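You operate a simulated robot arm through the tools that you are given. There is no shell and no other tool.

You run a simulated two-armed robot. Do the job below in one go: nothing can be reset, and whatever is moved stays where it is left.

Task
Release the press, slide the white mould out, move it to the long white board, push the slide IN.
Fine: wind UP first; the follower stays in the mould; leave the tray tap, its swing pipe and the other moulds. Where these are worked on the way, their far stop is far enough and under half their travel is too little: white slide.

Only the result counts: the job must be done as asked and must still hold three seconds after the hand-in. Knocking over, shifting, dropping, spilling or breaking anything else fails it.

Robot
Two 7-joint arms with two-finger parallel grippers on one trunk that stands fixed in place. Base frame: the origin is at the foot of the trunk, x ahead of it, y to its left, z up; the work surface is at about z = 860. Lengths are in mm, angles in degrees, forces in N, time in s.
The left shoulder is at [70, 163, 1320], the right one opposite. With the tool pointing down near the work surface each hand reaches from about 320 to 860 mm from the base axis, measured 20 degrees to its own side. Payload 3.43 kg a hand.
The tool frame of a hand sits at the grasp point between the pads (the TCP): z along the fingers, y along the line on which they close. The tips reach 34 mm beyond it. The gripper opens to 128 mm. The fingers are 24 mm wide and 12 mm thick; the gripper's body (48 by 130 mm) begins 96 mm behind the TCP.
Orientation is that of the tool frame in the base frame, as [roll, pitch, yaw] about the fixed x, y, z axes, in that order (R = Rz(yaw) Ry(pitch) Rx(roll)). With the fingers straight down and closing along the base's y, the tool's x points along the base's -x, its y along +y and its z along -z.

Tools
- The arms move only by the tool step_arm. It takes "left_increments", "right_increments" or both (then of equal length, played together; a hand with none holds still); each is a list that holds one entry, the list of rows, each a list of 7 numbers: the finger opening in mm, from 0 to 128, then the shift along the tool's x, y, z in mm, then the turn, a rotation vector about the tool's x, y, z in degrees. In form: [[[hand, x, y, z, ax, ay, az], ...]]. A call has 1 to 20 rows; each row shifts and turns the commanded pose from where the row before left it, along the tool's axes as they then stand. Each row takes 0.2 s and may step no farther than 50 mm and 8.6 degrees from the row before; otherwise, or with a gripper value out of range, the whole call is refused. Where a pose cannot be reached the arm comes as near as it can. A force on the tool above 90 N (or 10 N above the force at the start of the call, whichever is more), or a blocked arm, ends the call early, and 0.2 s more pass. Each finger travels about 153 mm/s and halts on what it meets, pressing with about 21 N; the grip force reading is that of the motor and also rises with nothing between the fingers. The clock runs only during rows and for 0.2 s after the last one: add rows that do not move to give the fingers time. It gives the time, the measured TCP pose, the force on the tool (base axes), the opening and the grip force at its end, in the units of the frame above (readings bear some noise), with the torque about the TCP (base axes, N m) and any sound that the robot's microphone picked up, and new pictures: "show" is both (left out), scene, wrist or none (wrist: the cameras of the hands that moved).
- Cameras (640 x 400 px; columns grow to the right, rows downward): "scene" is now at [117.3, -58, 1551.1]; the picture's right is [-0.67, -0.74, 0.00], its down [-0.39, 0.35, -0.85] and it looks along [0.63, -0.57, -0.53] (base axes); focal length 325 px, centre (320, 200). "left" rides on the left gripper at [76, 11, -160] in its tool frame; the picture's right is [-0.15, 0.99, 0.00], its down [-0.88, -0.13, -0.46] and it looks along [-0.45, -0.07, 0.89] (tool axes); focal length 234 px, centre (320, 200). "right" rides on the right gripper at [76, -11, -160] in its tool frame; the picture's right is [0.15, 0.99, 0.00], its down [-0.88, 0.13, -0.46] and it looks along [-0.45, 0.07, 0.89] (tool axes); focal length 234 px, centre (320, 200). There is no depth. A picture from a camera that has moved, and an enlarged one, comes with that camera's place and axes in the base frame and with its lens.
- slide_trunk(by): slides the trunk up (or, below 0, down) by that many mm; the arms and the scene camera ride with it, the base frame stays. It gives what a move gives, with no picture.
- head_to(pan, tilt): turns the head with the scene camera to pan (to the left, within 86 degrees either way) and tilt (down, from -29 to 69), counted from straight ahead of the robot. It gives what a move gives, and a new picture of the scene camera.
- inspect(camera, box): a new picture of the part [left, top, right, bottom] of that camera's present view, enlarged. It takes no simulated time.
- close_job(): hands the job in; it is judged then, once.

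Places have to be worked out from the pictures, the camera data and where the tool is seen. Open the grippers and draw the arms clear of the work before you hand the job in, unless the task says otherwise.

The tools are called after "Request:" as a command line: name --argument value ..., lists and objects as JSON in quotes. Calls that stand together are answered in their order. step_arm: Moves the arms, as the interface text tells. Its arguments: {"type":"object","properties":{"left_increments":{"type":"array"},"right_increments":{"type":"array"},"show":{"type":"string","enum":["both","scene","wrist","none"]}},"required":[]} The other tools are called the same way: slide_trunk (by) slides the trunk up or down; head_to (pan, tilt) turns the head that bears the scene camera; inspect (camera, box) takes an enlarged picture of a part of a camera's view; close_job () hands the job in.

At the start:

```text
time_s: 0.0
left_eef_pos: [517.7, -64.3, 1316.0]
left_tool_rot: [-179.9, 0.0, -179.9]
left_wrist_force: [-0.1, 0.4, 0.3]
left_ft_torque: [0.0, -0.03, 0.02]
left_gripper_width: 127.9
left_grip_force: 0.1
right_eef_pos: [510.2, -547.3, 1379.2]
right_tool_rot: [-179.9, -0.1, -180.0]
right_wrist_force: [0.5, 0.0, 0.0]
right_ft_torque: [0.03, 0.01, 0.04]
right_gripper_width: 128.2
right_grip_force: 0.0
trunk travel left (down, up): [-800.0, 140.0]
head pan, tilt: [-42.1, 32.0]
```

scene: 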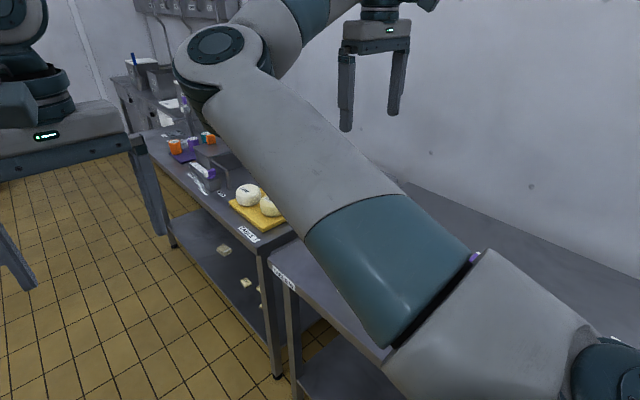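
right: 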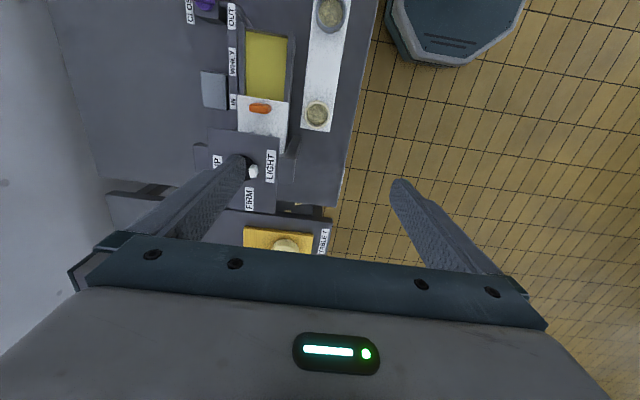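
left: 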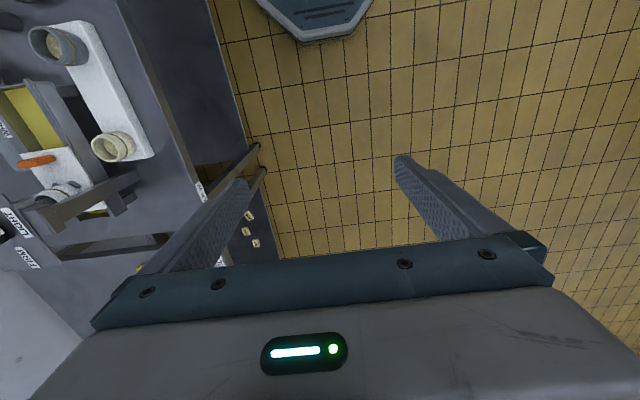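

The work appears to lie to the robot's right, partly hidden by the right arm. I'll enlarge the current wrist pictures to read the labels before moving anything.

Request:
inspect --camera "right" --box '[160, 0, 400, 150]'

Request:
inspect --camera "right" --box '[160, 110, 400, 260]'

Request:
inspect --camera "left" --box '[0, 0, 288, 280]'

Request:
head_to --pan -75 --tilt 40

```text
2.67 times, centred on (280, 75) of right
camera zoom: at [435.1, -558.9, 1537.4], right [-0.15, 0.99, 0.0], down [0.88, 0.13, 0.46], along [0.45, 0.07, -0.89], focal length 624 px, centre (427, 533)
```

zoom: 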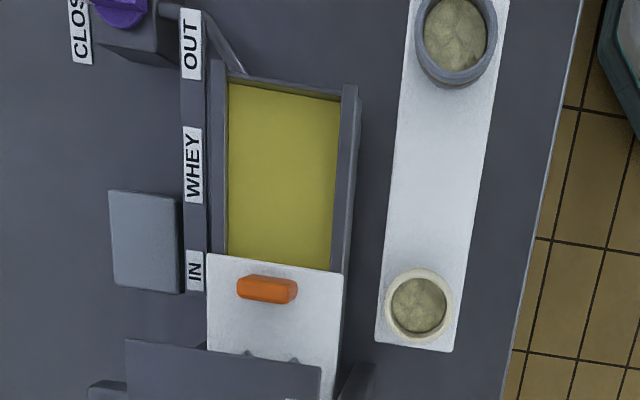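

```text
2.67 times, centred on (280, 185) of right
camera zoom: at [435.1, -558.9, 1537.4], right [-0.15, 0.99, 0.0], down [0.88, 0.13, 0.46], along [0.45, 0.07, -0.89], focal length 624 px, centre (427, 240)
```

zoom: 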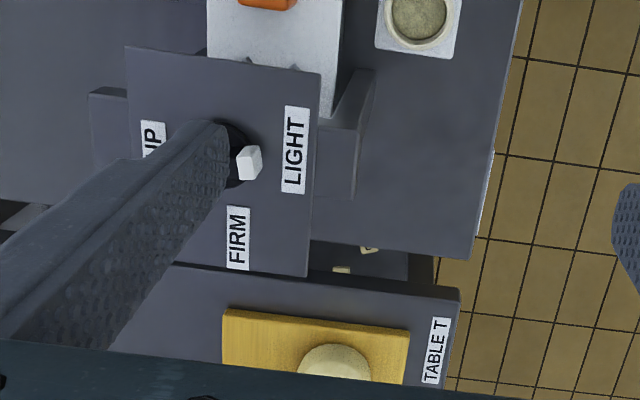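

```text
1.43 times, centred on (144, 140) of left
camera zoom: at [442.2, -52.9, 1475.4], right [0.14, 0.99, 0.0], down [0.88, -0.13, 0.46], along [0.45, -0.07, -0.89], focal length 334 px, centre (571, 286)
```

zoom: 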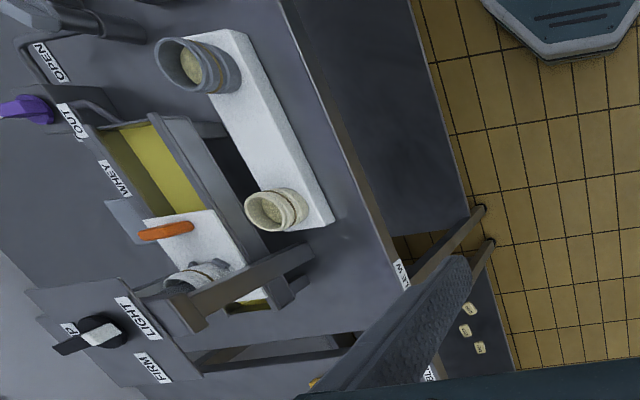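

```text
time_s: 1.0
left_eef_pos: [517.5, -64.0, 1316.5]
left_tool_rot: [179.9, 0.0, -179.8]
left_wrist_force: [0.3, -1.1, -0.4]
left_ft_torque: [0.01, -0.04, -0.02]
left_gripper_width: 128.3
left_grip_force: 0.0
right_eef_pos: [510.6, -546.8, 1377.5]
right_tool_rot: [-179.9, 0.0, 180.0]
right_wrist_force: [-0.6, 1.4, 0.5]
right_ft_torque: [0.0, 0.02, -0.01]
right_gripper_width: 128.0
right_grip_force: 0.1
trunk travel left (down, up): [-800.0, 140.0]
head pan, tilt: [-75.0, 40.0]
camera scene: at [72.8, -80.1, 1538.9], right [-0.97, -0.26, 0.0], down [-0.17, 0.62, -0.77], along [0.2, -0.74, -0.64], focal length 325 px, centre (320, 200)
```

scene: 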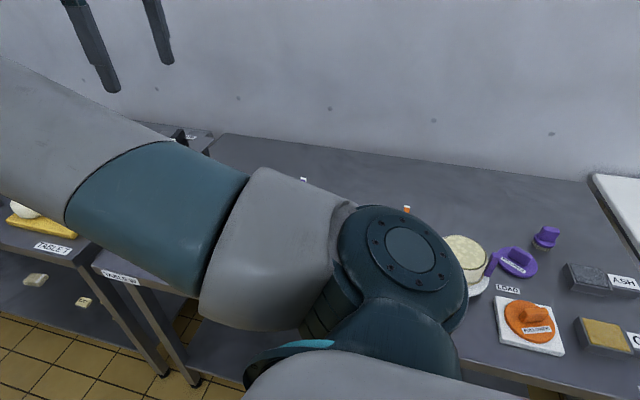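

The press has a dial (UP / LIGHT / FIRM) on top, a white slide with an orange handle and an IN–WHEY–OUT strip, and a long white board nearer the robot holding two moulds. The right arm blocks the scene camera, so I shift both hands to the left at a safe height to clear the view.

Request:
step_arm --left_increments '[[[128, 0, 40, 0, 0, 0, 0], [128, 0, 40, 0, 0, 0, 0], [128, 0, 40, 0, 0, 0, 0], [128, 0, 40, 0, 0, 0, 0], [128, 0, 40, 0, 0, 0, 0], [128, 0, 40, 0, 0, 0, 0], [128, 0, 40, 0, 0, 0, 0], [128, 0, 40, 0, 0, 0, 0]]]' --right_increments '[[[128, 0, 40, 0, 0, 0, 0], [128, 0, 40, 0, 0, 0, 0], [128, 0, 40, 0, 0, 0, 0], [128, 0, 40, 0, 0, 0, 0], [128, 0, 40, 0, 0, 0, 0], [128, 0, 40, 0, 0, 0, 0], [128, 0, 40, 0, 0, 0, 0], [128, 0, 40, 0, 0, 0, 0]]]' --show "both"

```text
time_s: 2.8
left_eef_pos: [518.0, 258.3, 1316.7]
left_tool_rot: [-179.9, 0.0, -179.9]
left_wrist_force: [0.4, 0.7, -0.3]
left_ft_torque: [-0.05, -0.01, -0.01]
left_gripper_width: 128.0
left_grip_force: 0.0
right_eef_pos: [526.1, -384.3, 1387.3]
right_tool_rot: [-179.8, 0.1, 180.0]
right_wrist_force: [-0.4, 0.5, -0.1]
right_ft_torque: [0.0, -0.02, 0.0]
right_gripper_width: 128.0
right_grip_force: 0.1
right hand out of reach, approached as far as the arm can: row 4, 5, 6, 7, 8
trunk travel left (down, up): [-800.0, 140.0]
head pan, tilt: [-75.0, 40.0]
camera scene: at [71.9, -77.8, 1539.0], right [-0.97, -0.26, 0.0], down [-0.17, 0.62, -0.77], along [0.2, -0.74, -0.64], focal length 325 px, centre (320, 200)
camera right: at [450.1, -396.6, 1546.6], right [-0.15, 0.99, 0.0], down [0.88, 0.13, 0.46], along [0.45, 0.06, -0.89], focal length 234 px, centre (320, 200)
camera left: at [441.8, 269.5, 1474.8], right [0.15, 0.99, 0.0], down [0.88, -0.13, 0.46], along [0.45, -0.07, -0.89], focal length 234 px, centre (320, 200)
```

scene: 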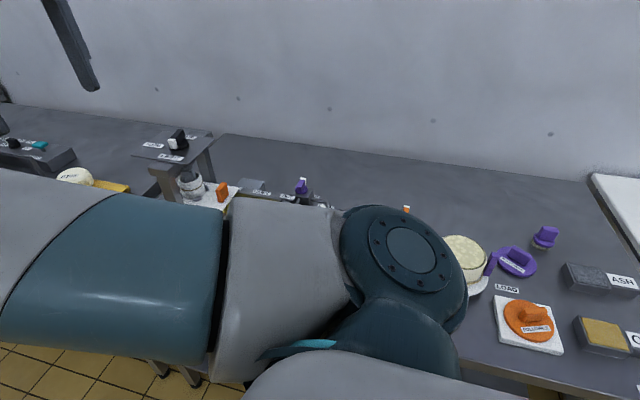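
right: 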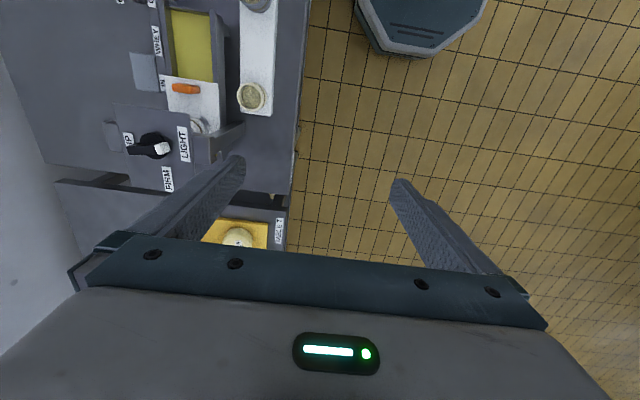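
left: 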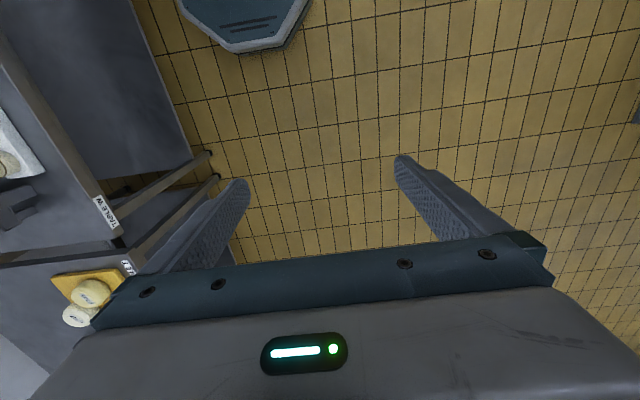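

The press is now visible past the elbow. I enlarge both the scene view and right wrist view of the press and tray to read the dial and geometry.

Request:
inspect --camera "scene" --box '[130, 110, 350, 248]'

Request:
inspect --camera "right" --box '[90, 60, 300, 192]'

Request:
inspect --camera "right" --box '[90, 0, 300, 132]'

```text
2.90 times, centred on (240, 179) of scene
camera zoom: at [71.9, -77.8, 1539.0], right [-0.97, -0.26, 0.0], down [-0.17, 0.62, -0.77], along [0.2, -0.74, -0.64], focal length 942 px, centre (552, 261)
```

zoom: 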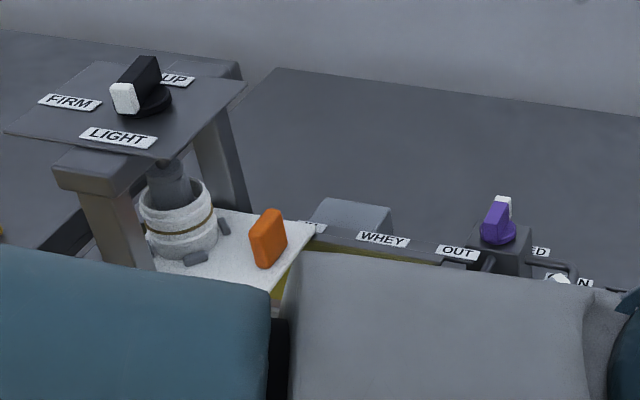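

```text
3.03 times, centred on (195, 126) of right
camera zoom: at [450.1, -396.6, 1546.6], right [-0.15, 0.99, 0.0], down [0.88, 0.13, 0.46], along [0.45, 0.06, -0.89], focal length 710 px, centre (699, 424)
```

zoom: 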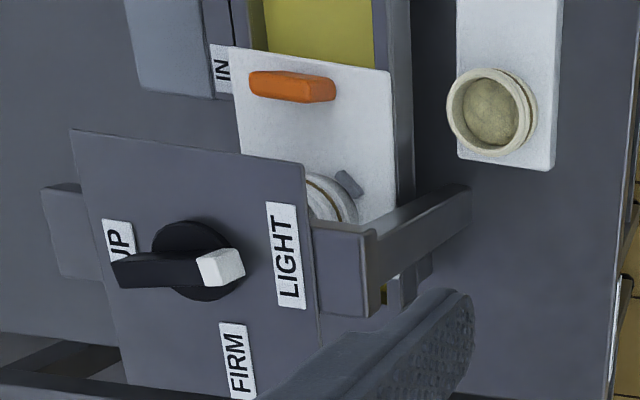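

```text
3.03 times, centred on (195, 66) of right
camera zoom: at [450.1, -396.6, 1546.6], right [-0.15, 0.99, 0.0], down [0.88, 0.13, 0.46], along [0.45, 0.06, -0.89], focal length 710 px, centre (699, 606)
```

zoom: 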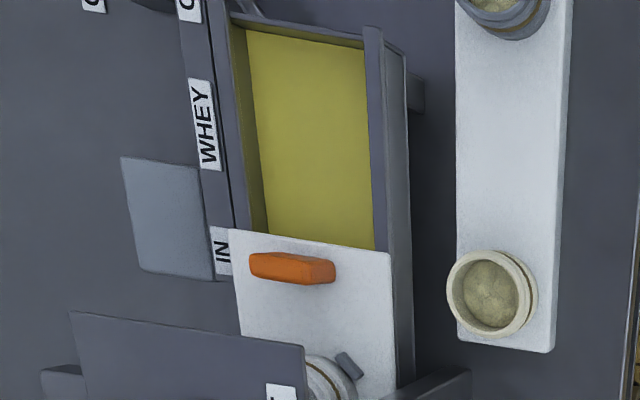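

The white tip of the dial bar points to LIGHT; triangulated it sits near [594, -652, 1145] with the dial centre around [602, -682]. The orange handle top is near [507, -676, 1005]; I move the right hand back towards smaller x to look at the OUT end, tap and pipe.

Request:
step_arm --right_increments '[[[128, 40, -20, 20, 0, 0, 0], [128, 40, -20, 20, 0, 0, 0], [128, 40, -20, 20, 0, 0, 0], [128, 40, -20, 0, 0, 0, 0], [128, 40, -20, 0, 0, 0, 0]]]' --show "both"

```text
time_s: 4.0
left_eef_pos: [517.0, 254.7, 1316.3]
left_tool_rot: [179.9, 0.1, -179.9]
left_wrist_force: [0.6, 0.1, -0.1]
left_ft_torque: [0.0, 0.02, 0.02]
left_gripper_width: 127.8
left_grip_force: 0.1
right_eef_pos: [325.2, -487.7, 1326.0]
right_tool_rot: [180.0, 0.1, -179.8]
right_wrist_force: [-0.5, 0.2, -0.6]
right_ft_torque: [0.02, -0.03, -0.06]
right_gripper_width: 128.0
right_grip_force: 0.1
trunk travel left (down, up): [-800.0, 140.0]
head pan, tilt: [-75.0, 40.0]
camera scene: at [71.3, -82.2, 1538.8], right [-0.97, -0.26, 0.0], down [-0.17, 0.62, -0.77], along [0.2, -0.74, -0.64], focal length 325 px, centre (320, 200)
camera right: at [249.8, -500.4, 1486.5], right [-0.15, 0.99, 0.0], down [0.88, 0.13, 0.46], along [0.45, 0.07, -0.89], focal length 234 px, centre (320, 200)
```

scene: 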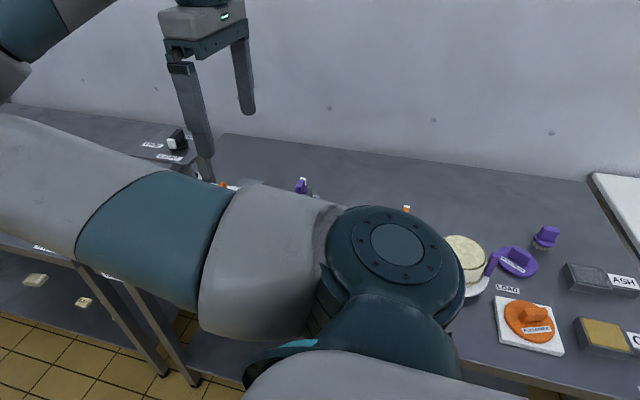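
right: 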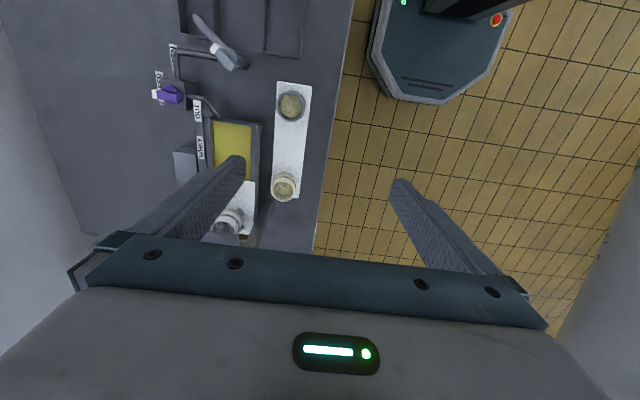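

Increments start from the measured pose, good. I enlarge this right view for the OUT end, tap and pipe.

Request:
inspect --camera "right" --box '[130, 0, 340, 132]'

Request:
inspect --camera "right" --box '[150, 110, 340, 250]'

```text
3.03 times, centred on (235, 66) of right
camera zoom: at [249.8, -500.4, 1486.5], right [-0.15, 0.99, 0.0], down [0.88, 0.13, 0.46], along [0.45, 0.07, -0.89], focal length 710 px, centre (578, 606)
```

zoom: 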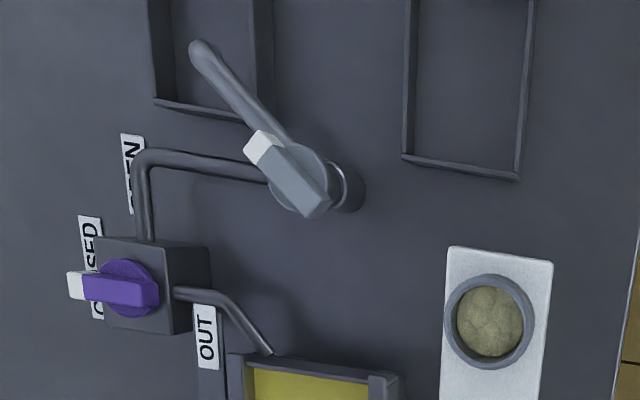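

```text
2.86 times, centred on (245, 180) of right
camera zoom: at [249.8, -500.4, 1486.5], right [-0.15, 0.99, 0.0], down [0.88, 0.13, 0.46], along [0.45, 0.07, -0.89], focal length 669 px, centre (534, 257)
```

zoom: 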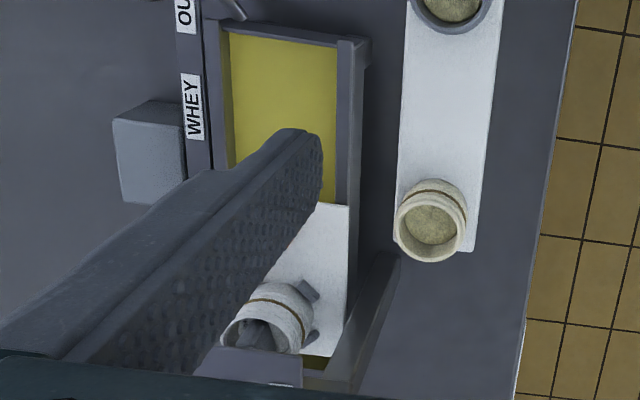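

The tap and pipe sit at the OUT end, x about 200–340, so I'll stay clear of them. Now I bring the right hand over the dial at about z 1250, well above its top of about 1145, to look at it closely.

Request:
step_arm --right_increments '[[[128, -34, -24, 9, 0, 0, 0], [128, -34, -24, 9, 0, 0, 0], [128, -34, -24, 9, 0, 0, 0], [128, -34, -24, 9, 0, 0, 0], [128, -34, -24, 9, 0, 0, 0], [128, -34, -24, 9, 0, 0, 0], [128, -34, -24, 9, 0, 0, 0], [128, 0, 0, 0, 0, 0, 0]]]' --show "both"

```text
time_s: 5.8
left_eef_pos: [517.8, 256.7, 1316.2]
left_tool_rot: [-179.9, -0.1, -180.0]
left_wrist_force: [0.2, -0.1, 0.0]
left_ft_torque: [-0.03, -0.02, 0.0]
left_gripper_width: 127.9
left_grip_force: 0.0
right_eef_pos: [563.9, -655.0, 1264.9]
right_tool_rot: [-179.9, 0.0, -179.9]
right_wrist_force: [0.6, -0.2, 0.6]
right_ft_torque: [-0.02, 0.02, 0.03]
right_gripper_width: 127.8
right_grip_force: 0.1
trunk travel left (down, up): [-800.0, 140.0]
head pan, tilt: [-75.0, 40.0]
camera scene: at [72.3, -79.4, 1538.9], right [-0.97, -0.26, 0.0], down [-0.17, 0.62, -0.77], along [0.2, -0.74, -0.64], focal length 325 px, centre (320, 200)
camera right: at [488.8, -666.5, 1424.1], right [-0.15, 0.99, 0.0], down [0.88, 0.13, 0.46], along [0.45, 0.06, -0.89], focal length 234 px, centre (320, 200)
```

scene: 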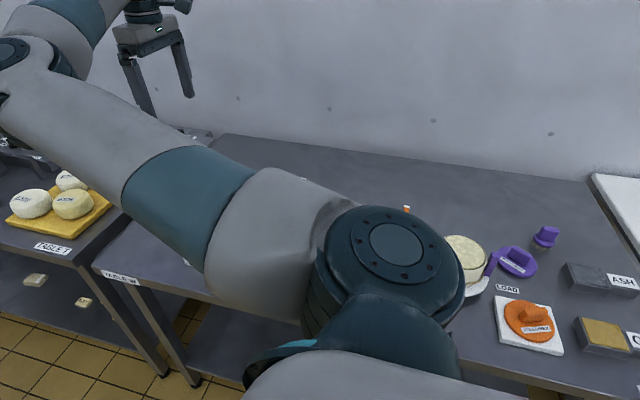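
right: 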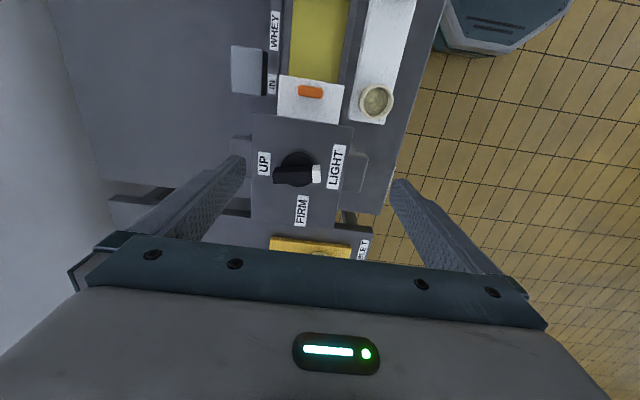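

This view shows the dial from almost above. I enlarge it to get the bar's direction and centre.

Request:
inspect --camera "right" --box '[220, 100, 380, 235]'

Request:
inspect --camera "right" --box '[220, 0, 420, 130]'

```text
2.96 times, centred on (300, 168) of right
camera zoom: at [488.8, -666.5, 1424.1], right [-0.15, 0.99, 0.0], down [0.88, 0.13, 0.46], along [0.45, 0.06, -0.89], focal length 694 px, centre (379, 296)
```

zoom: 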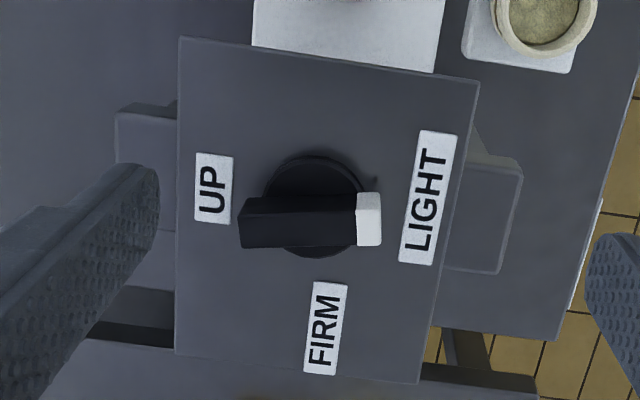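

```text
3.08 times, centred on (320, 65) of right
camera zoom: at [488.8, -666.5, 1424.1], right [-0.15, 0.99, 0.0], down [0.88, 0.13, 0.46], along [0.45, 0.06, -0.89], focal length 720 px, centre (320, 615)
```

zoom: 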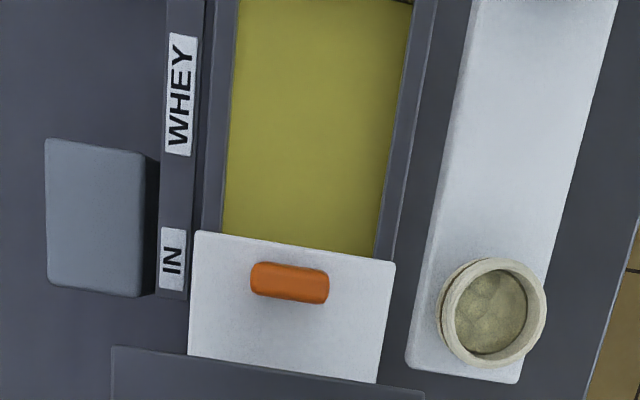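

The pointer stands about 8–9° from base +y towards -x (at LIGHT), bar centre about [604, -681], top z about 1145, plate z about 1110. I move over it at z about 1220 and turn the hand so that the fingers straddle the bar, leaving room to turn counter-clockwise (LIGHT → away from FIRM → UP).

Request:
step_arm --right_increments '[[[128, -40, -26, 0, 0, 0, 0], [128, 0, 0, 40, 0, 0, 0], [128, 0, 0, 0, 0, 0, 8.2], [128, 0, 0, 0, 0, 0, 8.2], [128, 0, 0, 0, 0, 0, 8.2], [128, 0, 0, 0, 0, 0, 8.2], [128, 0, 0, 0, 0, 0, 8.2], [128, 0, 0, 0, 0, 0, 8.2], [128, 0, 0, 0, 0, 0, 8.2], [128, 0, 0, 0, 0, 0, 8.2], [128, 0, 0, 0, 0, 0, 8.2], [128, 0, 0, 0, 0, 0, 8.2], [128, 0, 0, 0, 0, 0, 0]]]' --show "both"

```text
time_s: 8.6
left_eef_pos: [518.8, 255.5, 1315.8]
left_tool_rot: [-179.9, 0.0, -179.9]
left_wrist_force: [-1.0, 0.5, 0.3]
left_ft_torque: [-0.04, 0.0, -0.01]
left_gripper_width: 128.2
left_grip_force: 0.1
right_eef_pos: [603.8, -681.3, 1223.5]
right_tool_rot: [179.9, 0.1, 117.1]
right_wrist_force: [0.2, 0.0, -0.2]
right_ft_torque: [0.0, 0.0, -0.01]
right_gripper_width: 127.9
right_grip_force: 0.1
right hand out of reach, approached as far as the arm can: row 11, 12
trunk travel left (down, up): [-800.0, 140.0]
head pan, tilt: [-75.0, 40.0]
camera scene: at [72.7, -80.1, 1538.8], right [-0.97, -0.26, 0.0], down [-0.17, 0.62, -0.77], along [0.2, -0.74, -0.64], focal length 325 px, centre (320, 200)
camera right: at [560.2, -619.5, 1383.4], right [0.81, 0.58, 0.0], down [0.52, -0.72, 0.46], along [0.27, -0.37, -0.89], focal length 234 px, centre (320, 200)
```

scene: 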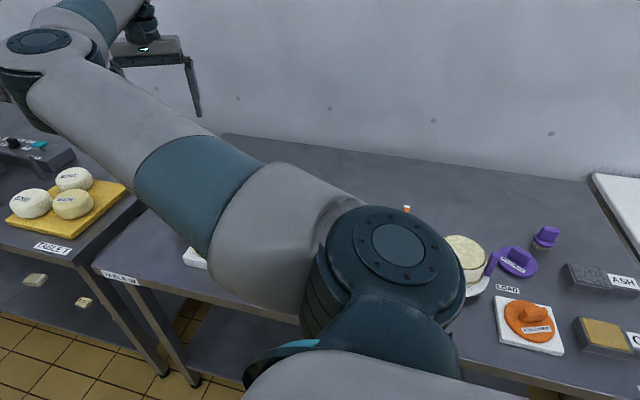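
right: 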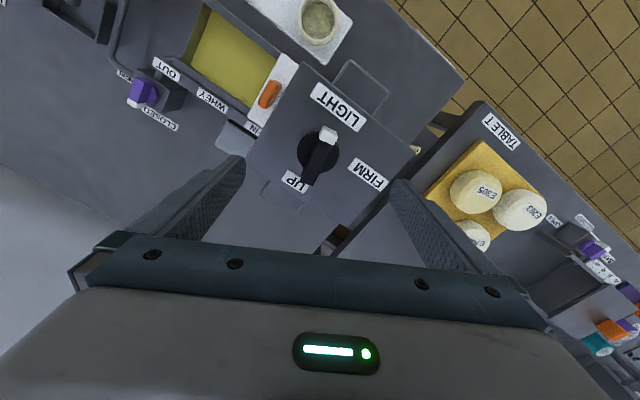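

The wrist stops at yaw 117° on this side, 18° short of the bar's line. I turn the other way round to see whether yaw about -81° is reachable.

Request:
step_arm --right_increments '[[[128, 0, 0, 0, 0, 0, -8.2], [128, 0, 0, 0, 0, 0, -8.2], [128, 0, 0, 0, 0, 0, -8.2], [128, 0, 0, 0, 0, 0, -8.2], [128, 0, 0, 0, 0, 0, -8.2], [128, 0, 0, 0, 0, 0, -8.2], [128, 0, 0, 0, 0, 0, -8.2], [128, 0, 0, 0, 0, 0, -8.2], [128, 0, 0, 0, 0, 0, -8.2], [128, 0, 0, 0, 0, 0, -8.2], [128, 0, 0, 0, 0, 0, -8.2], [128, 0, 0, 0, 0, 0, -8.2], [128, 0, 0, 0, 0, 0, -8.2], [128, 0, 0, 0, 0, 0, -8.2], [128, 0, 0, 0, 0, 0, -8.2], [128, 0, 0, 0, 0, 0, -8.2], [128, 0, 0, 0, 0, 0, -8.2], [128, 0, 0, 0, 0, 0, -8.2], [128, 0, 0, 0, 0, 0, -8.2], [128, 0, 0, 0, 0, 0, -8.2]]]' --show "wrist"

```text
time_s: 12.8
left_eef_pos: [518.4, 256.7, 1315.4]
left_tool_rot: [-180.0, -0.1, 180.0]
left_wrist_force: [-0.1, 0.1, 0.3]
left_ft_torque: [-0.03, -0.02, 0.03]
left_gripper_width: 127.7
left_grip_force: 0.0
right_eef_pos: [603.5, -680.0, 1223.1]
right_tool_rot: [179.9, 0.0, -78.7]
right_wrist_force: [0.3, 0.7, 0.1]
right_ft_torque: [0.01, -0.03, 0.02]
right_gripper_width: 128.1
right_grip_force: 0.0
trunk travel left (down, up): [-800.0, 140.0]
head pan, tilt: [-75.0, 40.0]
camera right: at [630.4, -753.8, 1383.4], right [-0.94, -0.34, 0.0], down [-0.3, 0.84, 0.46], along [-0.15, 0.43, -0.89], focal length 234 px, centre (320, 200)
```

right: 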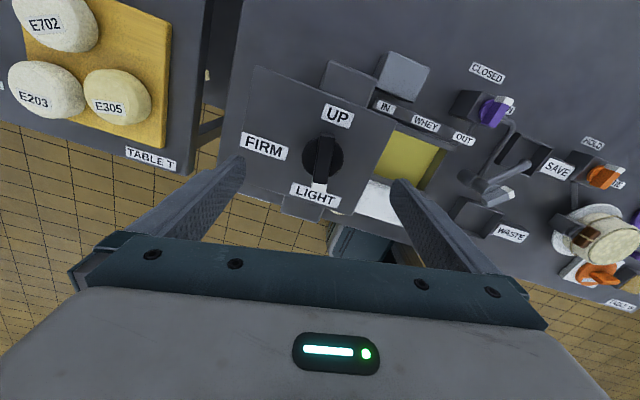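

Yaw -78.7° is reachable with the whole dial in view. I enlarge to check alignment of the bar with the fingers.

Request:
inspect --camera "right" --box '[240, 60, 400, 220]'

Request:
inspect --camera "right" --box '[380, 40, 640, 300]'

```text
2.50 times, centred on (320, 140) of right
camera zoom: at [630.4, -753.8, 1383.4], right [-0.94, -0.34, 0.0], down [-0.3, 0.84, 0.46], along [-0.15, 0.43, -0.89], focal length 585 px, centre (320, 350)
```

zoom: 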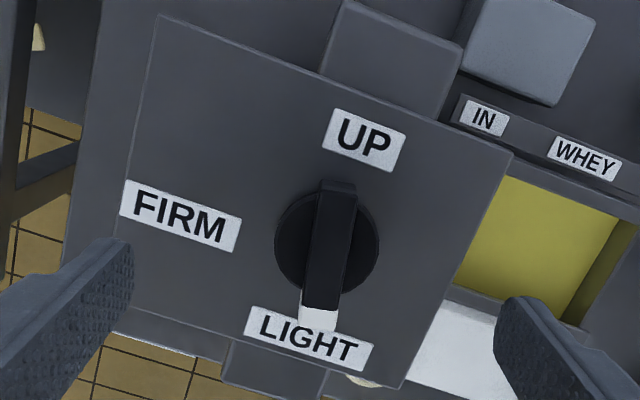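

```text
1.54 times, centred on (510, 170) of right
camera zoom: at [630.4, -753.8, 1383.4], right [-0.94, -0.34, 0.0], down [-0.3, 0.84, 0.46], along [-0.15, 0.43, -0.89], focal length 360 px, centre (28, 246)
```

zoom: 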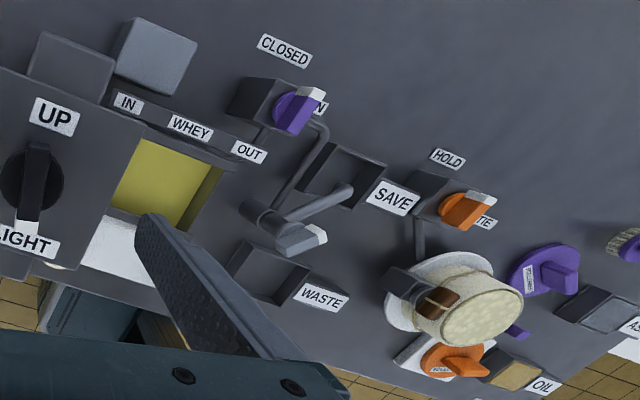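

The bar axis (about 100–102°) matches the hand's line to within 2°, and the TCP is over its middle. I narrow the fingers to 60 mm and go down to TCP z about 1159 (tips about 1125, above the plate at 1110).

Request:
step_arm --right_increments '[[[60, 0, 0, 0, 0, 0, 0], [60, 0, 0, 20, 0, 0, 0], [60, 0, 0, 20, 0, 0, 0], [60, 0, 0, 14, 0, 0, 0], [60, 0, 0, 10, 0, 0, 0], [60, 0, 0, 0, 0, 0, 0]]]' --show "wrist"

```text
time_s: 14.2
left_eef_pos: [517.5, 255.8, 1316.2]
left_tool_rot: [180.0, 0.0, -179.9]
left_wrist_force: [0.8, -0.5, -0.1]
left_ft_torque: [0.01, 0.0, 0.01]
left_gripper_width: 127.9
left_grip_force: 0.1
right_eef_pos: [603.6, -681.5, 1159.0]
right_tool_rot: [180.0, -0.1, -78.9]
right_wrist_force: [0.0, -0.3, -0.6]
right_ft_torque: [-0.01, 0.03, -0.01]
right_gripper_width: 59.8
right_grip_force: 0.0
trunk travel left (down, up): [-800.0, 140.0]
head pan, tilt: [-75.0, 40.0]
camera right: at [630.0, -754.2, 1319.5], right [-0.94, -0.33, 0.0], down [-0.3, 0.84, 0.45], along [-0.15, 0.43, -0.89], focal length 234 px, centre (320, 200)
```

right: 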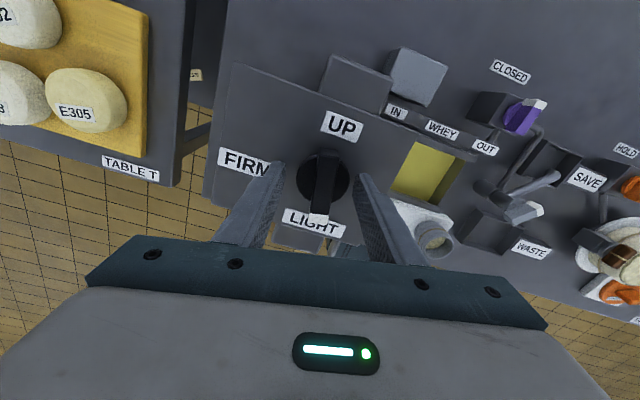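

The fingers straddle the bar without contact. I close on it.

Request:
step_arm --right_increments '[[[20, 0, 0, 0, 0, 0, 0], [0, 0, 0, 0, 0, 0, 0], [0, 0, 0, 0, 0, 0, 0]]]' --show "wrist"

```text
time_s: 15.0
left_eef_pos: [515.9, 255.1, 1317.2]
left_tool_rot: [-180.0, 0.1, -179.9]
left_wrist_force: [0.1, -0.7, 0.0]
left_ft_torque: [0.03, 0.03, 0.01]
left_gripper_width: 128.1
left_grip_force: 0.1
right_eef_pos: [599.6, -682.3, 1159.0]
right_tool_rot: [180.0, 0.0, -78.9]
right_wrist_force: [-14.9, 3.6, -9.0]
right_ft_torque: [-0.45, 0.83, -0.01]
right_gripper_width: 45.5
right_grip_force: 45.0
trunk travel left (down, up): [-800.0, 140.0]
head pan, tilt: [-75.0, 40.0]
camera right: at [627.2, -755.1, 1319.4], right [-0.94, -0.33, 0.0], down [-0.3, 0.84, 0.46], along [-0.15, 0.43, -0.89], focal length 234 px, centre (320, 200)
```

right: 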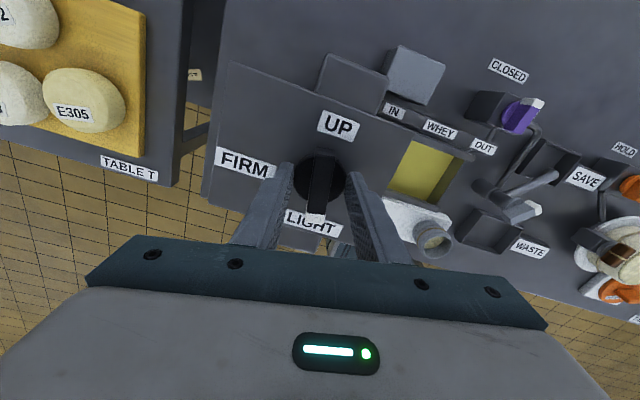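

The opening stopped at 45.5 mm – that's the round disc, not the bar. I enlarge to judge how high the bar stands over the disc.

Request:
inspect --camera "right" --box '[260, 120, 380, 240]'

Request:
inspect --camera "scene" --box '[60, 60, 260, 220]'

```text
3.33 times, centred on (320, 180) of right
camera zoom: at [627.2, -755.1, 1319.4], right [-0.94, -0.33, 0.0], down [-0.3, 0.84, 0.46], along [-0.15, 0.43, -0.89], focal length 781 px, centre (320, 267)
```

zoom: 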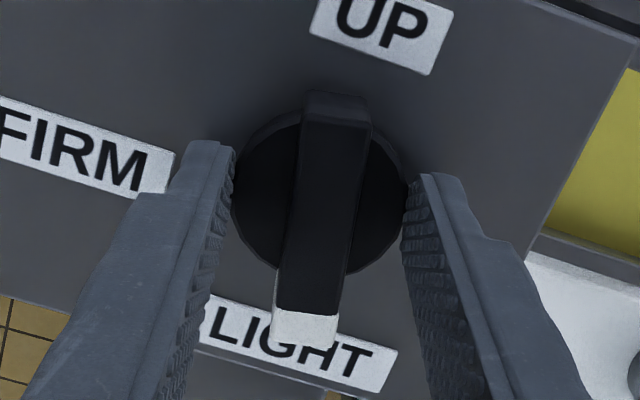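

```text
2.50 times, centred on (160, 140) of scene
camera zoom: at [70.6, -80.3, 1538.8], right [-0.97, -0.26, 0.0], down [-0.17, 0.62, -0.77], along [0.2, -0.74, -0.64], focal length 812 px, centre (720, 350)
```

zoom: 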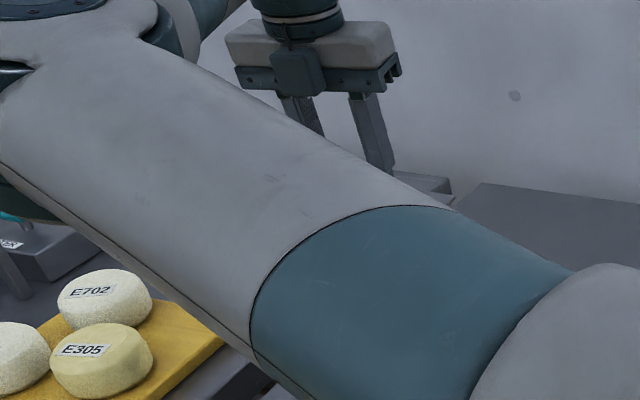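

The tips are around the disc (bar about 17 mm wide above it). I open to 60, rise 13 mm and close again on the bar itself.

Request:
step_arm --right_increments '[[[60, 0, 0, 0, 0, 0, 0], [60, 0, 0, 0, 0, 0, 0], [60, 0, 0, -13, 0, 0, 0], [30, 0, 0, 0, 0, 0, 0], [0, 0, 0, 0, 0, 0, 0], [0, 0, 0, 0, 0, 0, 0]]]' --show "wrist"

```text
time_s: 16.4
left_eef_pos: [516.4, 256.1, 1316.3]
left_tool_rot: [-180.0, 0.1, -179.9]
left_wrist_force: [0.9, 0.4, -0.1]
left_ft_torque: [0.04, 0.02, 0.01]
left_gripper_width: 127.9
left_grip_force: 0.0
right_eef_pos: [600.7, -682.5, 1173.9]
right_tool_rot: [180.0, 0.1, -79.0]
right_wrist_force: [-11.4, 3.5, -4.4]
right_ft_torque: [0.37, 0.45, -0.02]
right_gripper_width: 15.7
right_grip_force: 45.0
trunk travel left (down, up): [-800.0, 140.0]
head pan, tilt: [-75.0, 40.0]
camera right: at [627.0, -754.7, 1333.3], right [-0.94, -0.33, 0.0], down [-0.3, 0.84, 0.46], along [-0.15, 0.43, -0.89], focal length 234 px, centre (320, 200)
```

right: 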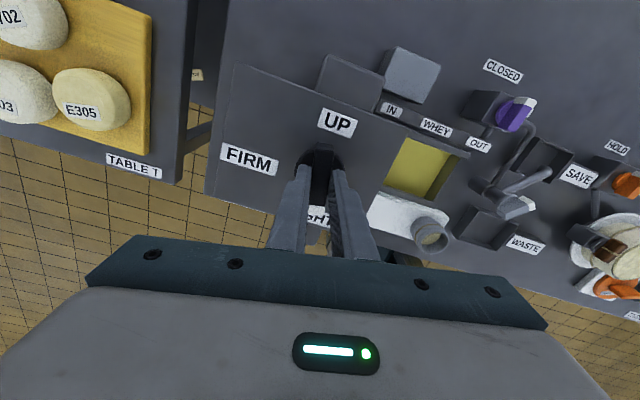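

The bar is held (15.7 mm). I turn a first small step counter-clockwise (tool -z) and watch the torque and any sound.

Request:
step_arm --right_increments '[[[0, 0, 0, 0, 0, 0, -4], [0, 0, 0, 0, 0, 0, -6], [0, 0, 0, 0, 0, 0, -6]]]' --show "wrist"

```text
time_s: 17.2
left_eef_pos: [516.0, 255.8, 1316.8]
left_tool_rot: [-180.0, 0.0, -179.9]
left_wrist_force: [0.6, 0.2, -0.2]
left_ft_torque: [0.02, 0.0, 0.02]
left_gripper_width: 127.8
left_grip_force: 0.1
right_eef_pos: [600.6, -681.4, 1173.4]
right_tool_rot: [180.0, 0.0, -62.8]
right_wrist_force: [-14.9, 2.4, -3.4]
right_ft_torque: [1.2, 1.01, 0.0]
right_gripper_width: 15.8
right_grip_force: 44.9
trunk travel left (down, up): [-800.0, 140.0]
head pan, tilt: [-75.0, 40.0]
camera right: at [646.4, -744.5, 1333.3], right [-0.81, -0.58, 0.0], down [-0.52, 0.72, 0.45], along [-0.26, 0.37, -0.89], focal length 234 px, centre (320, 200)
```

right: 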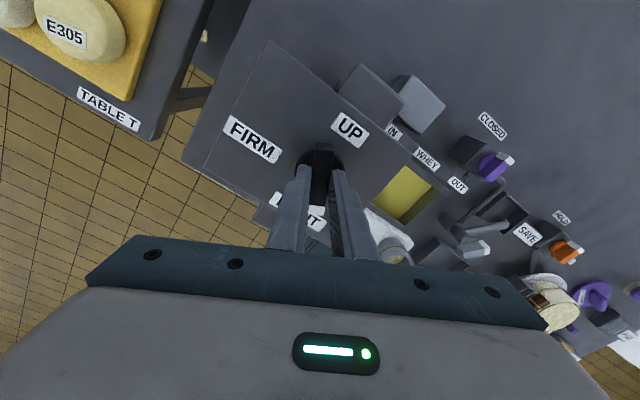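

It turns easily with almost no torque, so counter-clockwise is free. I relieve the sideways push by shifting about 3 mm towards -x and continue turning 72°.

Request:
step_arm --right_increments '[[[0, -1.4, 2.7, 0, 0, 0, 0], [0, 0, 0, 0, 0, 0, -8], [0, 0, 0, 0, 0, 0, -8], [0, 0, 0, 0, 0, 0, -8], [0, 0, 0, 0, 0, 0, -8], [0, 0, 0, 0, 0, 0, -8], [0, 0, 0, 0, 0, 0, -8], [0, 0, 0, 0, 0, 0, -8], [0, 0, 0, 0, 0, 0, -8], [0, 0, 0, 0, 0, 0, -8]]]' --show "wrist"

```text
time_s: 19.4
left_eef_pos: [517.4, 255.9, 1315.6]
left_tool_rot: [-179.8, 0.0, -179.9]
left_wrist_force: [0.3, -0.1, -0.2]
left_ft_torque: [0.0, 0.02, 0.02]
left_gripper_width: 128.1
left_grip_force: 0.0
right_eef_pos: [602.5, -679.3, 1172.1]
right_tool_rot: [179.8, -0.1, 9.3]
right_wrist_force: [6.1, 3.3, 3.7]
right_ft_torque: [0.45, -1.53, -0.02]
right_gripper_width: 15.7
right_grip_force: 45.0
trunk travel left (down, up): [-800.0, 140.0]
head pan, tilt: [-75.0, 40.0]
camera right: at [675.8, -656.4, 1333.3], right [0.31, -0.95, 0.0], down [-0.85, -0.27, 0.46], along [-0.43, -0.14, -0.89], focal length 234 px, centre (320, 200)
```

right: 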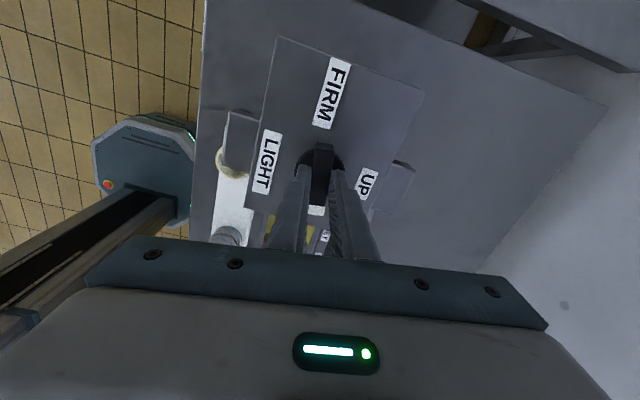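

Yaw is now 9° and the pointer faces -x, halfway between LIGHT and UP. I continue counter-clockwise towards UP.

Request:
step_arm --right_increments '[[[0, 0, 0, 0, 0, 0, -8], [0, 0, 0, 0, 0, 0, -8], [0, 0, 0, 0, 0, 0, -8], [0, 0, 0, 0, 0, 0, -8], [0, 0, 0, 0, 0, 0, -8], [0, 0, 0, 0, 0, 0, -8], [0, 0, 0, 0, 0, 0, -8], [0, 0, 0, 0, 0, 0, -8], [0, 0, 0, 0, 0, 0, 0]]]' --show "wrist"

```text
time_s: 21.4
left_eef_pos: [518.9, 258.9, 1315.4]
left_tool_rot: [-179.8, 0.0, -179.9]
left_wrist_force: [0.4, 0.4, -0.2]
left_ft_torque: [-0.02, 0.02, 0.01]
left_gripper_width: 127.9
left_grip_force: 0.1
right_eef_pos: [600.6, -678.6, 1173.3]
right_tool_rot: [-179.9, 0.2, 73.2]
right_wrist_force: [-4.5, 24.7, -11.0]
right_ft_torque: [0.33, 0.06, -0.02]
right_gripper_width: 15.7
right_grip_force: 45.1
trunk travel left (down, up): [-800.0, 140.0]
head pan, tilt: [-75.0, 40.0]
camera right: at [613.0, -602.4, 1333.1], right [0.99, -0.14, 0.0], down [-0.13, -0.88, 0.46], along [-0.07, -0.45, -0.89], focal length 234 px, centre (320, 200)
```

right: 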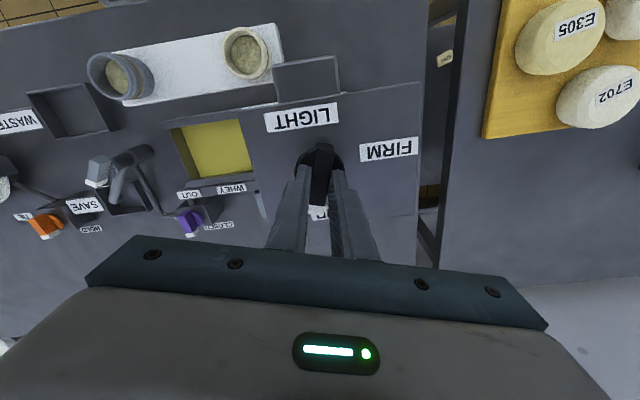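

The pointer should be at about 253°, a little short of UP. I relax the y push and turn on in small steps until the end stop shows in the torque.

Request:
step_arm --right_increments '[[[0, 3.8, -1.1, 0, 0, 0, 0], [0, 0, 0, 0, 0, 0, -4], [0, 0, 0, 0, 0, 0, -4], [0, 0, 0, 0, 0, 0, -4], [0, 0, 0, 0, 0, 0, -3], [0, 0, 0, 0, 0, 0, 0]]]' --show "wrist"

```text
time_s: 22.8
left_eef_pos: [517.8, 256.0, 1316.4]
left_tool_rot: [-179.8, 0.0, -179.9]
left_wrist_force: [0.2, -0.4, -0.4]
left_ft_torque: [0.0, 0.01, 0.0]
left_gripper_width: 128.0
left_grip_force: 0.0
right_eef_pos: [599.9, -677.6, 1173.8]
right_tool_rot: [179.9, 0.2, 88.1]
right_wrist_force: [-3.9, 5.8, -3.4]
right_ft_torque: [0.25, 0.2, 0.0]
right_gripper_width: 15.7
right_grip_force: 45.2
trunk travel left (down, up): [-800.0, 140.0]
head pan, tilt: [-75.0, 40.0]
camera right: at [592.2, -601.7, 1333.0], right [0.99, 0.11, 0.0], down [0.1, -0.88, 0.46], along [0.05, -0.46, -0.89], focal length 234 px, centre (320, 200)
```

right: 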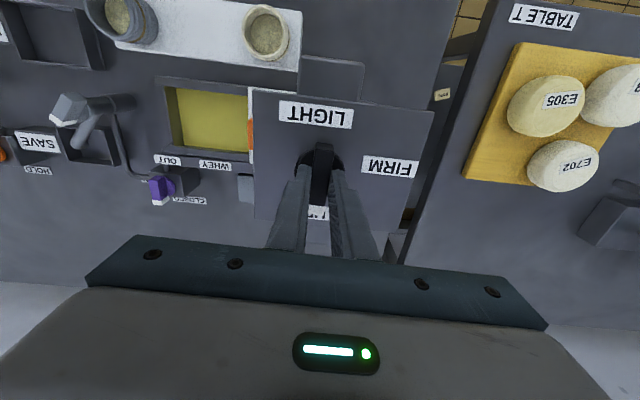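

Pointer now about 268°. I enlarge to compare the white tip with the UP label.

Request:
inspect --camera "right" --box '[240, 80, 440, 250]'

```text
2.35 times, centred on (340, 165) of right
camera zoom: at [592.2, -601.7, 1333.0], right [0.99, 0.11, 0.0], down [0.1, -0.88, 0.46], along [0.05, -0.46, -0.89], focal length 551 px, centre (273, 282)
```

zoom: 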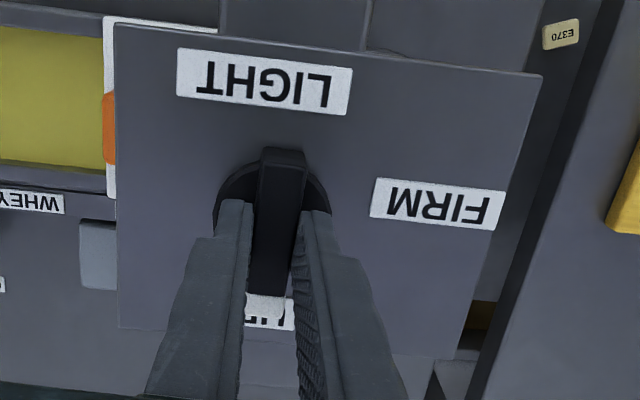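

The white tip lies over the UP label (computed at about 271°). I turn a few degrees more to make sure it's fully up, watching for a stop.

Request:
step_arm --right_increments '[[[0, 0, 0, 0, 0, 0, -3], [0, 0, 0, 0, 0, 0, -3], [0, 0, 0, 0, 0, 0, 0]]]' --show "wrist"

```text
time_s: 23.6
left_eef_pos: [518.2, 256.3, 1315.7]
left_tool_rot: [-180.0, -0.1, -179.9]
left_wrist_force: [0.2, 0.5, 0.5]
left_ft_torque: [0.02, -0.02, 0.01]
left_gripper_width: 128.2
left_grip_force: 0.1
right_eef_pos: [599.3, -678.2, 1173.4]
right_tool_rot: [180.0, 0.1, 94.0]
right_wrist_force: [-3.2, 0.0, 0.4]
right_ft_torque: [-0.56, 0.23, -1.42]
right_gripper_width: 17.0
right_grip_force: 45.8
trunk travel left (down, up): [-800.0, 140.0]
head pan, tilt: [-75.0, 40.0]
camera right: at [584.1, -603.5, 1333.0], right [0.98, 0.22, 0.0], down [0.19, -0.87, 0.46], along [0.1, -0.45, -0.89], focal length 234 px, centre (320, 200)
```

right: 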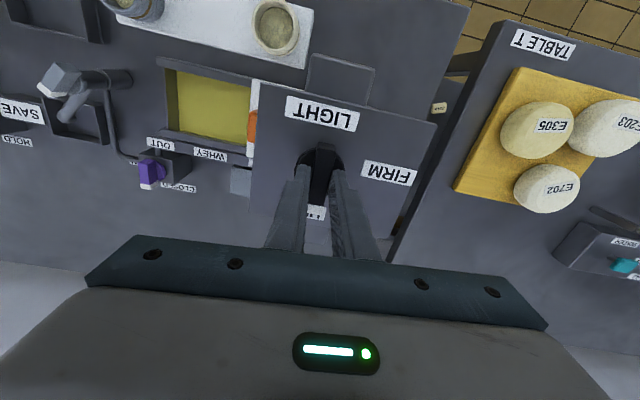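

Torque about z jumped to -1.4 N·m and the fingers spread slightly: the dial is on its UP stop. I release the twist, open and rise clear.

Request:
step_arm --right_increments '[[[0, 0, 0, 0, 0, 0, 3], [30, 0, 0, 0, 0, 0, 0], [60, 0, 0, 0, 0, 0, 0], [60, 0, 0, -30, 0, 0, 0], [60, 0, 0, -40, 0, 0, 0], [60, 0, 0, -10, 0, 0, 0]]]' --show "wrist"

Request:
inspect --camera "right" --box '[200, 60, 460, 220]'

```text
time_s: 25.0
left_eef_pos: [518.8, 256.1, 1315.7]
left_tool_rot: [-180.0, -0.1, -179.9]
left_wrist_force: [0.0, 0.8, 0.5]
left_ft_torque: [0.0, 0.02, 0.02]
left_gripper_width: 128.0
left_grip_force: 0.0
right_eef_pos: [601.0, -678.0, 1252.3]
right_tool_rot: [-180.0, -0.1, 91.1]
right_wrist_force: [-0.3, 0.3, 0.2]
right_ft_torque: [-0.05, 0.01, -0.03]
right_gripper_width: 60.1
right_grip_force: 0.1
trunk travel left (down, up): [-800.0, 140.0]
head pan, tilt: [-75.0, 40.0]
camera right: at [589.1, -602.3, 1411.5], right [0.99, 0.17, 0.0], down [0.15, -0.88, 0.46], along [0.08, -0.45, -0.89], focal length 234 px, centre (320, 200)
```

right: 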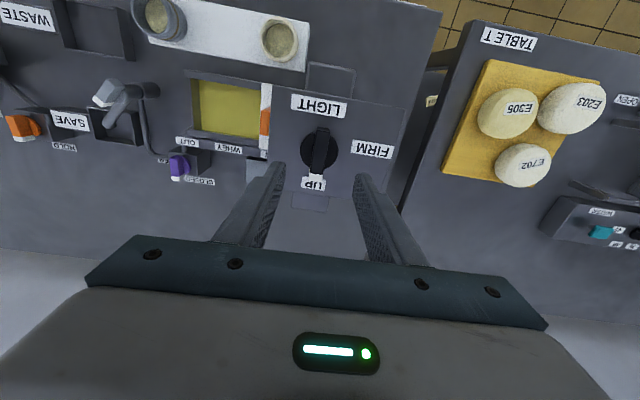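

```text
2.46 times, centred on (330, 140) of right
camera zoom: at [589.1, -602.3, 1411.5], right [0.99, 0.17, 0.0], down [0.15, -0.88, 0.46], along [0.08, -0.45, -0.89], focal length 576 px, centre (295, 348)
```

zoom: 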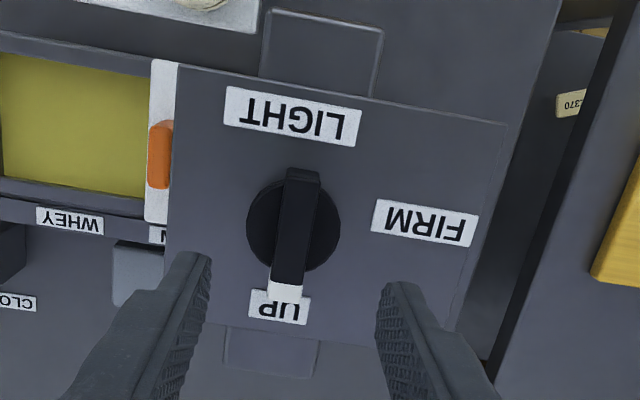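

The white tip points at UP. Next the slide: handle about 40×15 mm centred near [508, -682], top about 997, slide surface about 957. The hand must unwind to yaw 180° so its camera faces away from the press; I do that here in the air.

Request:
step_arm --right_increments '[[[80, 0, 0, 0, 0, 0, 8.5], [80, 0, 0, 0, 0, 0, 8.5], [80, 0, 0, 0, 0, 0, 8.5], [80, 0, 0, 0, 0, 0, 8.5], [80, 0, 0, 0, 0, 0, 8.5], [80, 0, 0, 0, 0, 0, 8.5], [80, 0, 0, 0, 0, 0, 8.5], [80, 0, 0, 0, 0, 0, 8.5], [80, 0, 0, 0, 0, 0, 8.5], [80, 0, 0, 0, 0, 0, 8.5], [80, 0, 0, 0, 0, 0, 8.5], [80, 0, 0, 0, 0, 0, 8.5], [80, 0, 0, 0, 0, 0, 8.5], [80, 0, 0, 0, 0, 0, 8.5], [80, 0, 0, 0, 0, 0, 8.5], [80, 0, 0, 0, 0, 0, 8.5], [80, 0, 0, 0, 0, 0, 8.5], [80, 0, 0, 0, 0, 0, 8.5], [80, 0, 0, 0, 0, 0, 8.5], [80, 0, 0, 0, 0, 0, 8.5]]]' --show "none"

Request:
step_arm --right_increments '[[[80, 0, 0, 0, 0, 0, 8.5], [80, 0, 0, 0, 0, 0, 8.5], [80, 0, 0, 0, 0, 0, 8.5], [80, 0, 0, 0, 0, 0, 8.5], [80, 0, 0, 0, 0, 0, 8.5], [80, 0, 0, 0, 0, 0, 8.5], [80, 0, 0, 0, 0, 0, 8.5], [80, 0, 0, 0, 0, 0, 8.5], [80, 0, 0, 0, 0, 0, 8.5], [80, 0, 0, 0, 0, 0, 8.5], [80, 0, 0, 0, 0, 0, 8.5], [80, 0, 0, 0, 0, 0, 7.6], [80, 0, 0, 0, 0, 0, 0]]]' --show "wrist"

```text
time_s: 29.2
left_eef_pos: [519.0, 255.9, 1316.3]
left_tool_rot: [180.0, 0.1, -179.9]
left_wrist_force: [-0.3, 0.4, -0.2]
left_ft_torque: [-0.05, -0.01, -0.02]
left_gripper_width: 127.9
left_grip_force: 0.1
right_eef_pos: [601.2, -677.1, 1252.3]
right_tool_rot: [-180.0, -0.1, -79.0]
right_wrist_force: [-0.6, -0.1, -0.1]
right_ft_torque: [-0.03, 0.0, 0.01]
right_gripper_width: 80.2
right_grip_force: 0.0
trunk travel left (down, up): [-800.0, 140.0]
head pan, tilt: [-75.0, 40.0]
```

```text
time_s: 32.0
left_eef_pos: [518.4, 255.9, 1314.9]
left_tool_rot: [-180.0, 0.0, -179.9]
left_wrist_force: [0.2, -0.7, -0.1]
left_ft_torque: [-0.02, 0.02, 0.02]
left_gripper_width: 127.8
left_grip_force: 0.0
right_eef_pos: [601.5, -676.7, 1251.6]
right_tool_rot: [-179.8, 0.0, 180.0]
right_wrist_force: [-0.6, 0.2, -0.2]
right_ft_torque: [0.01, 0.01, 0.0]
right_gripper_width: 79.9
right_grip_force: 0.0
trunk travel left (down, up): [-800.0, 140.0]
head pan, tilt: [-75.0, 40.0]
camera right: at [525.8, -688.6, 1412.5], right [-0.15, 0.99, 0.0], down [0.88, 0.13, 0.46], along [0.45, 0.07, -0.89], focal length 234 px, centre (320, 200)
```

right: 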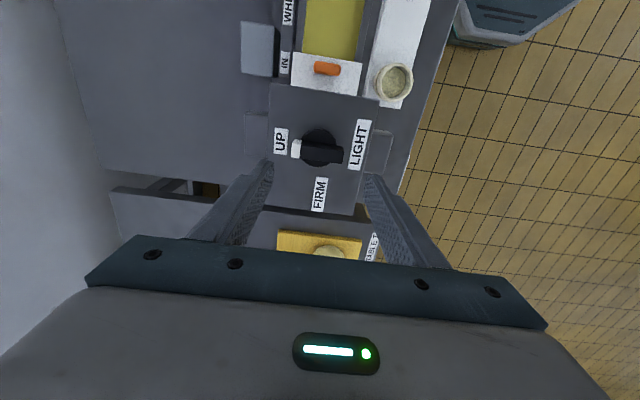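

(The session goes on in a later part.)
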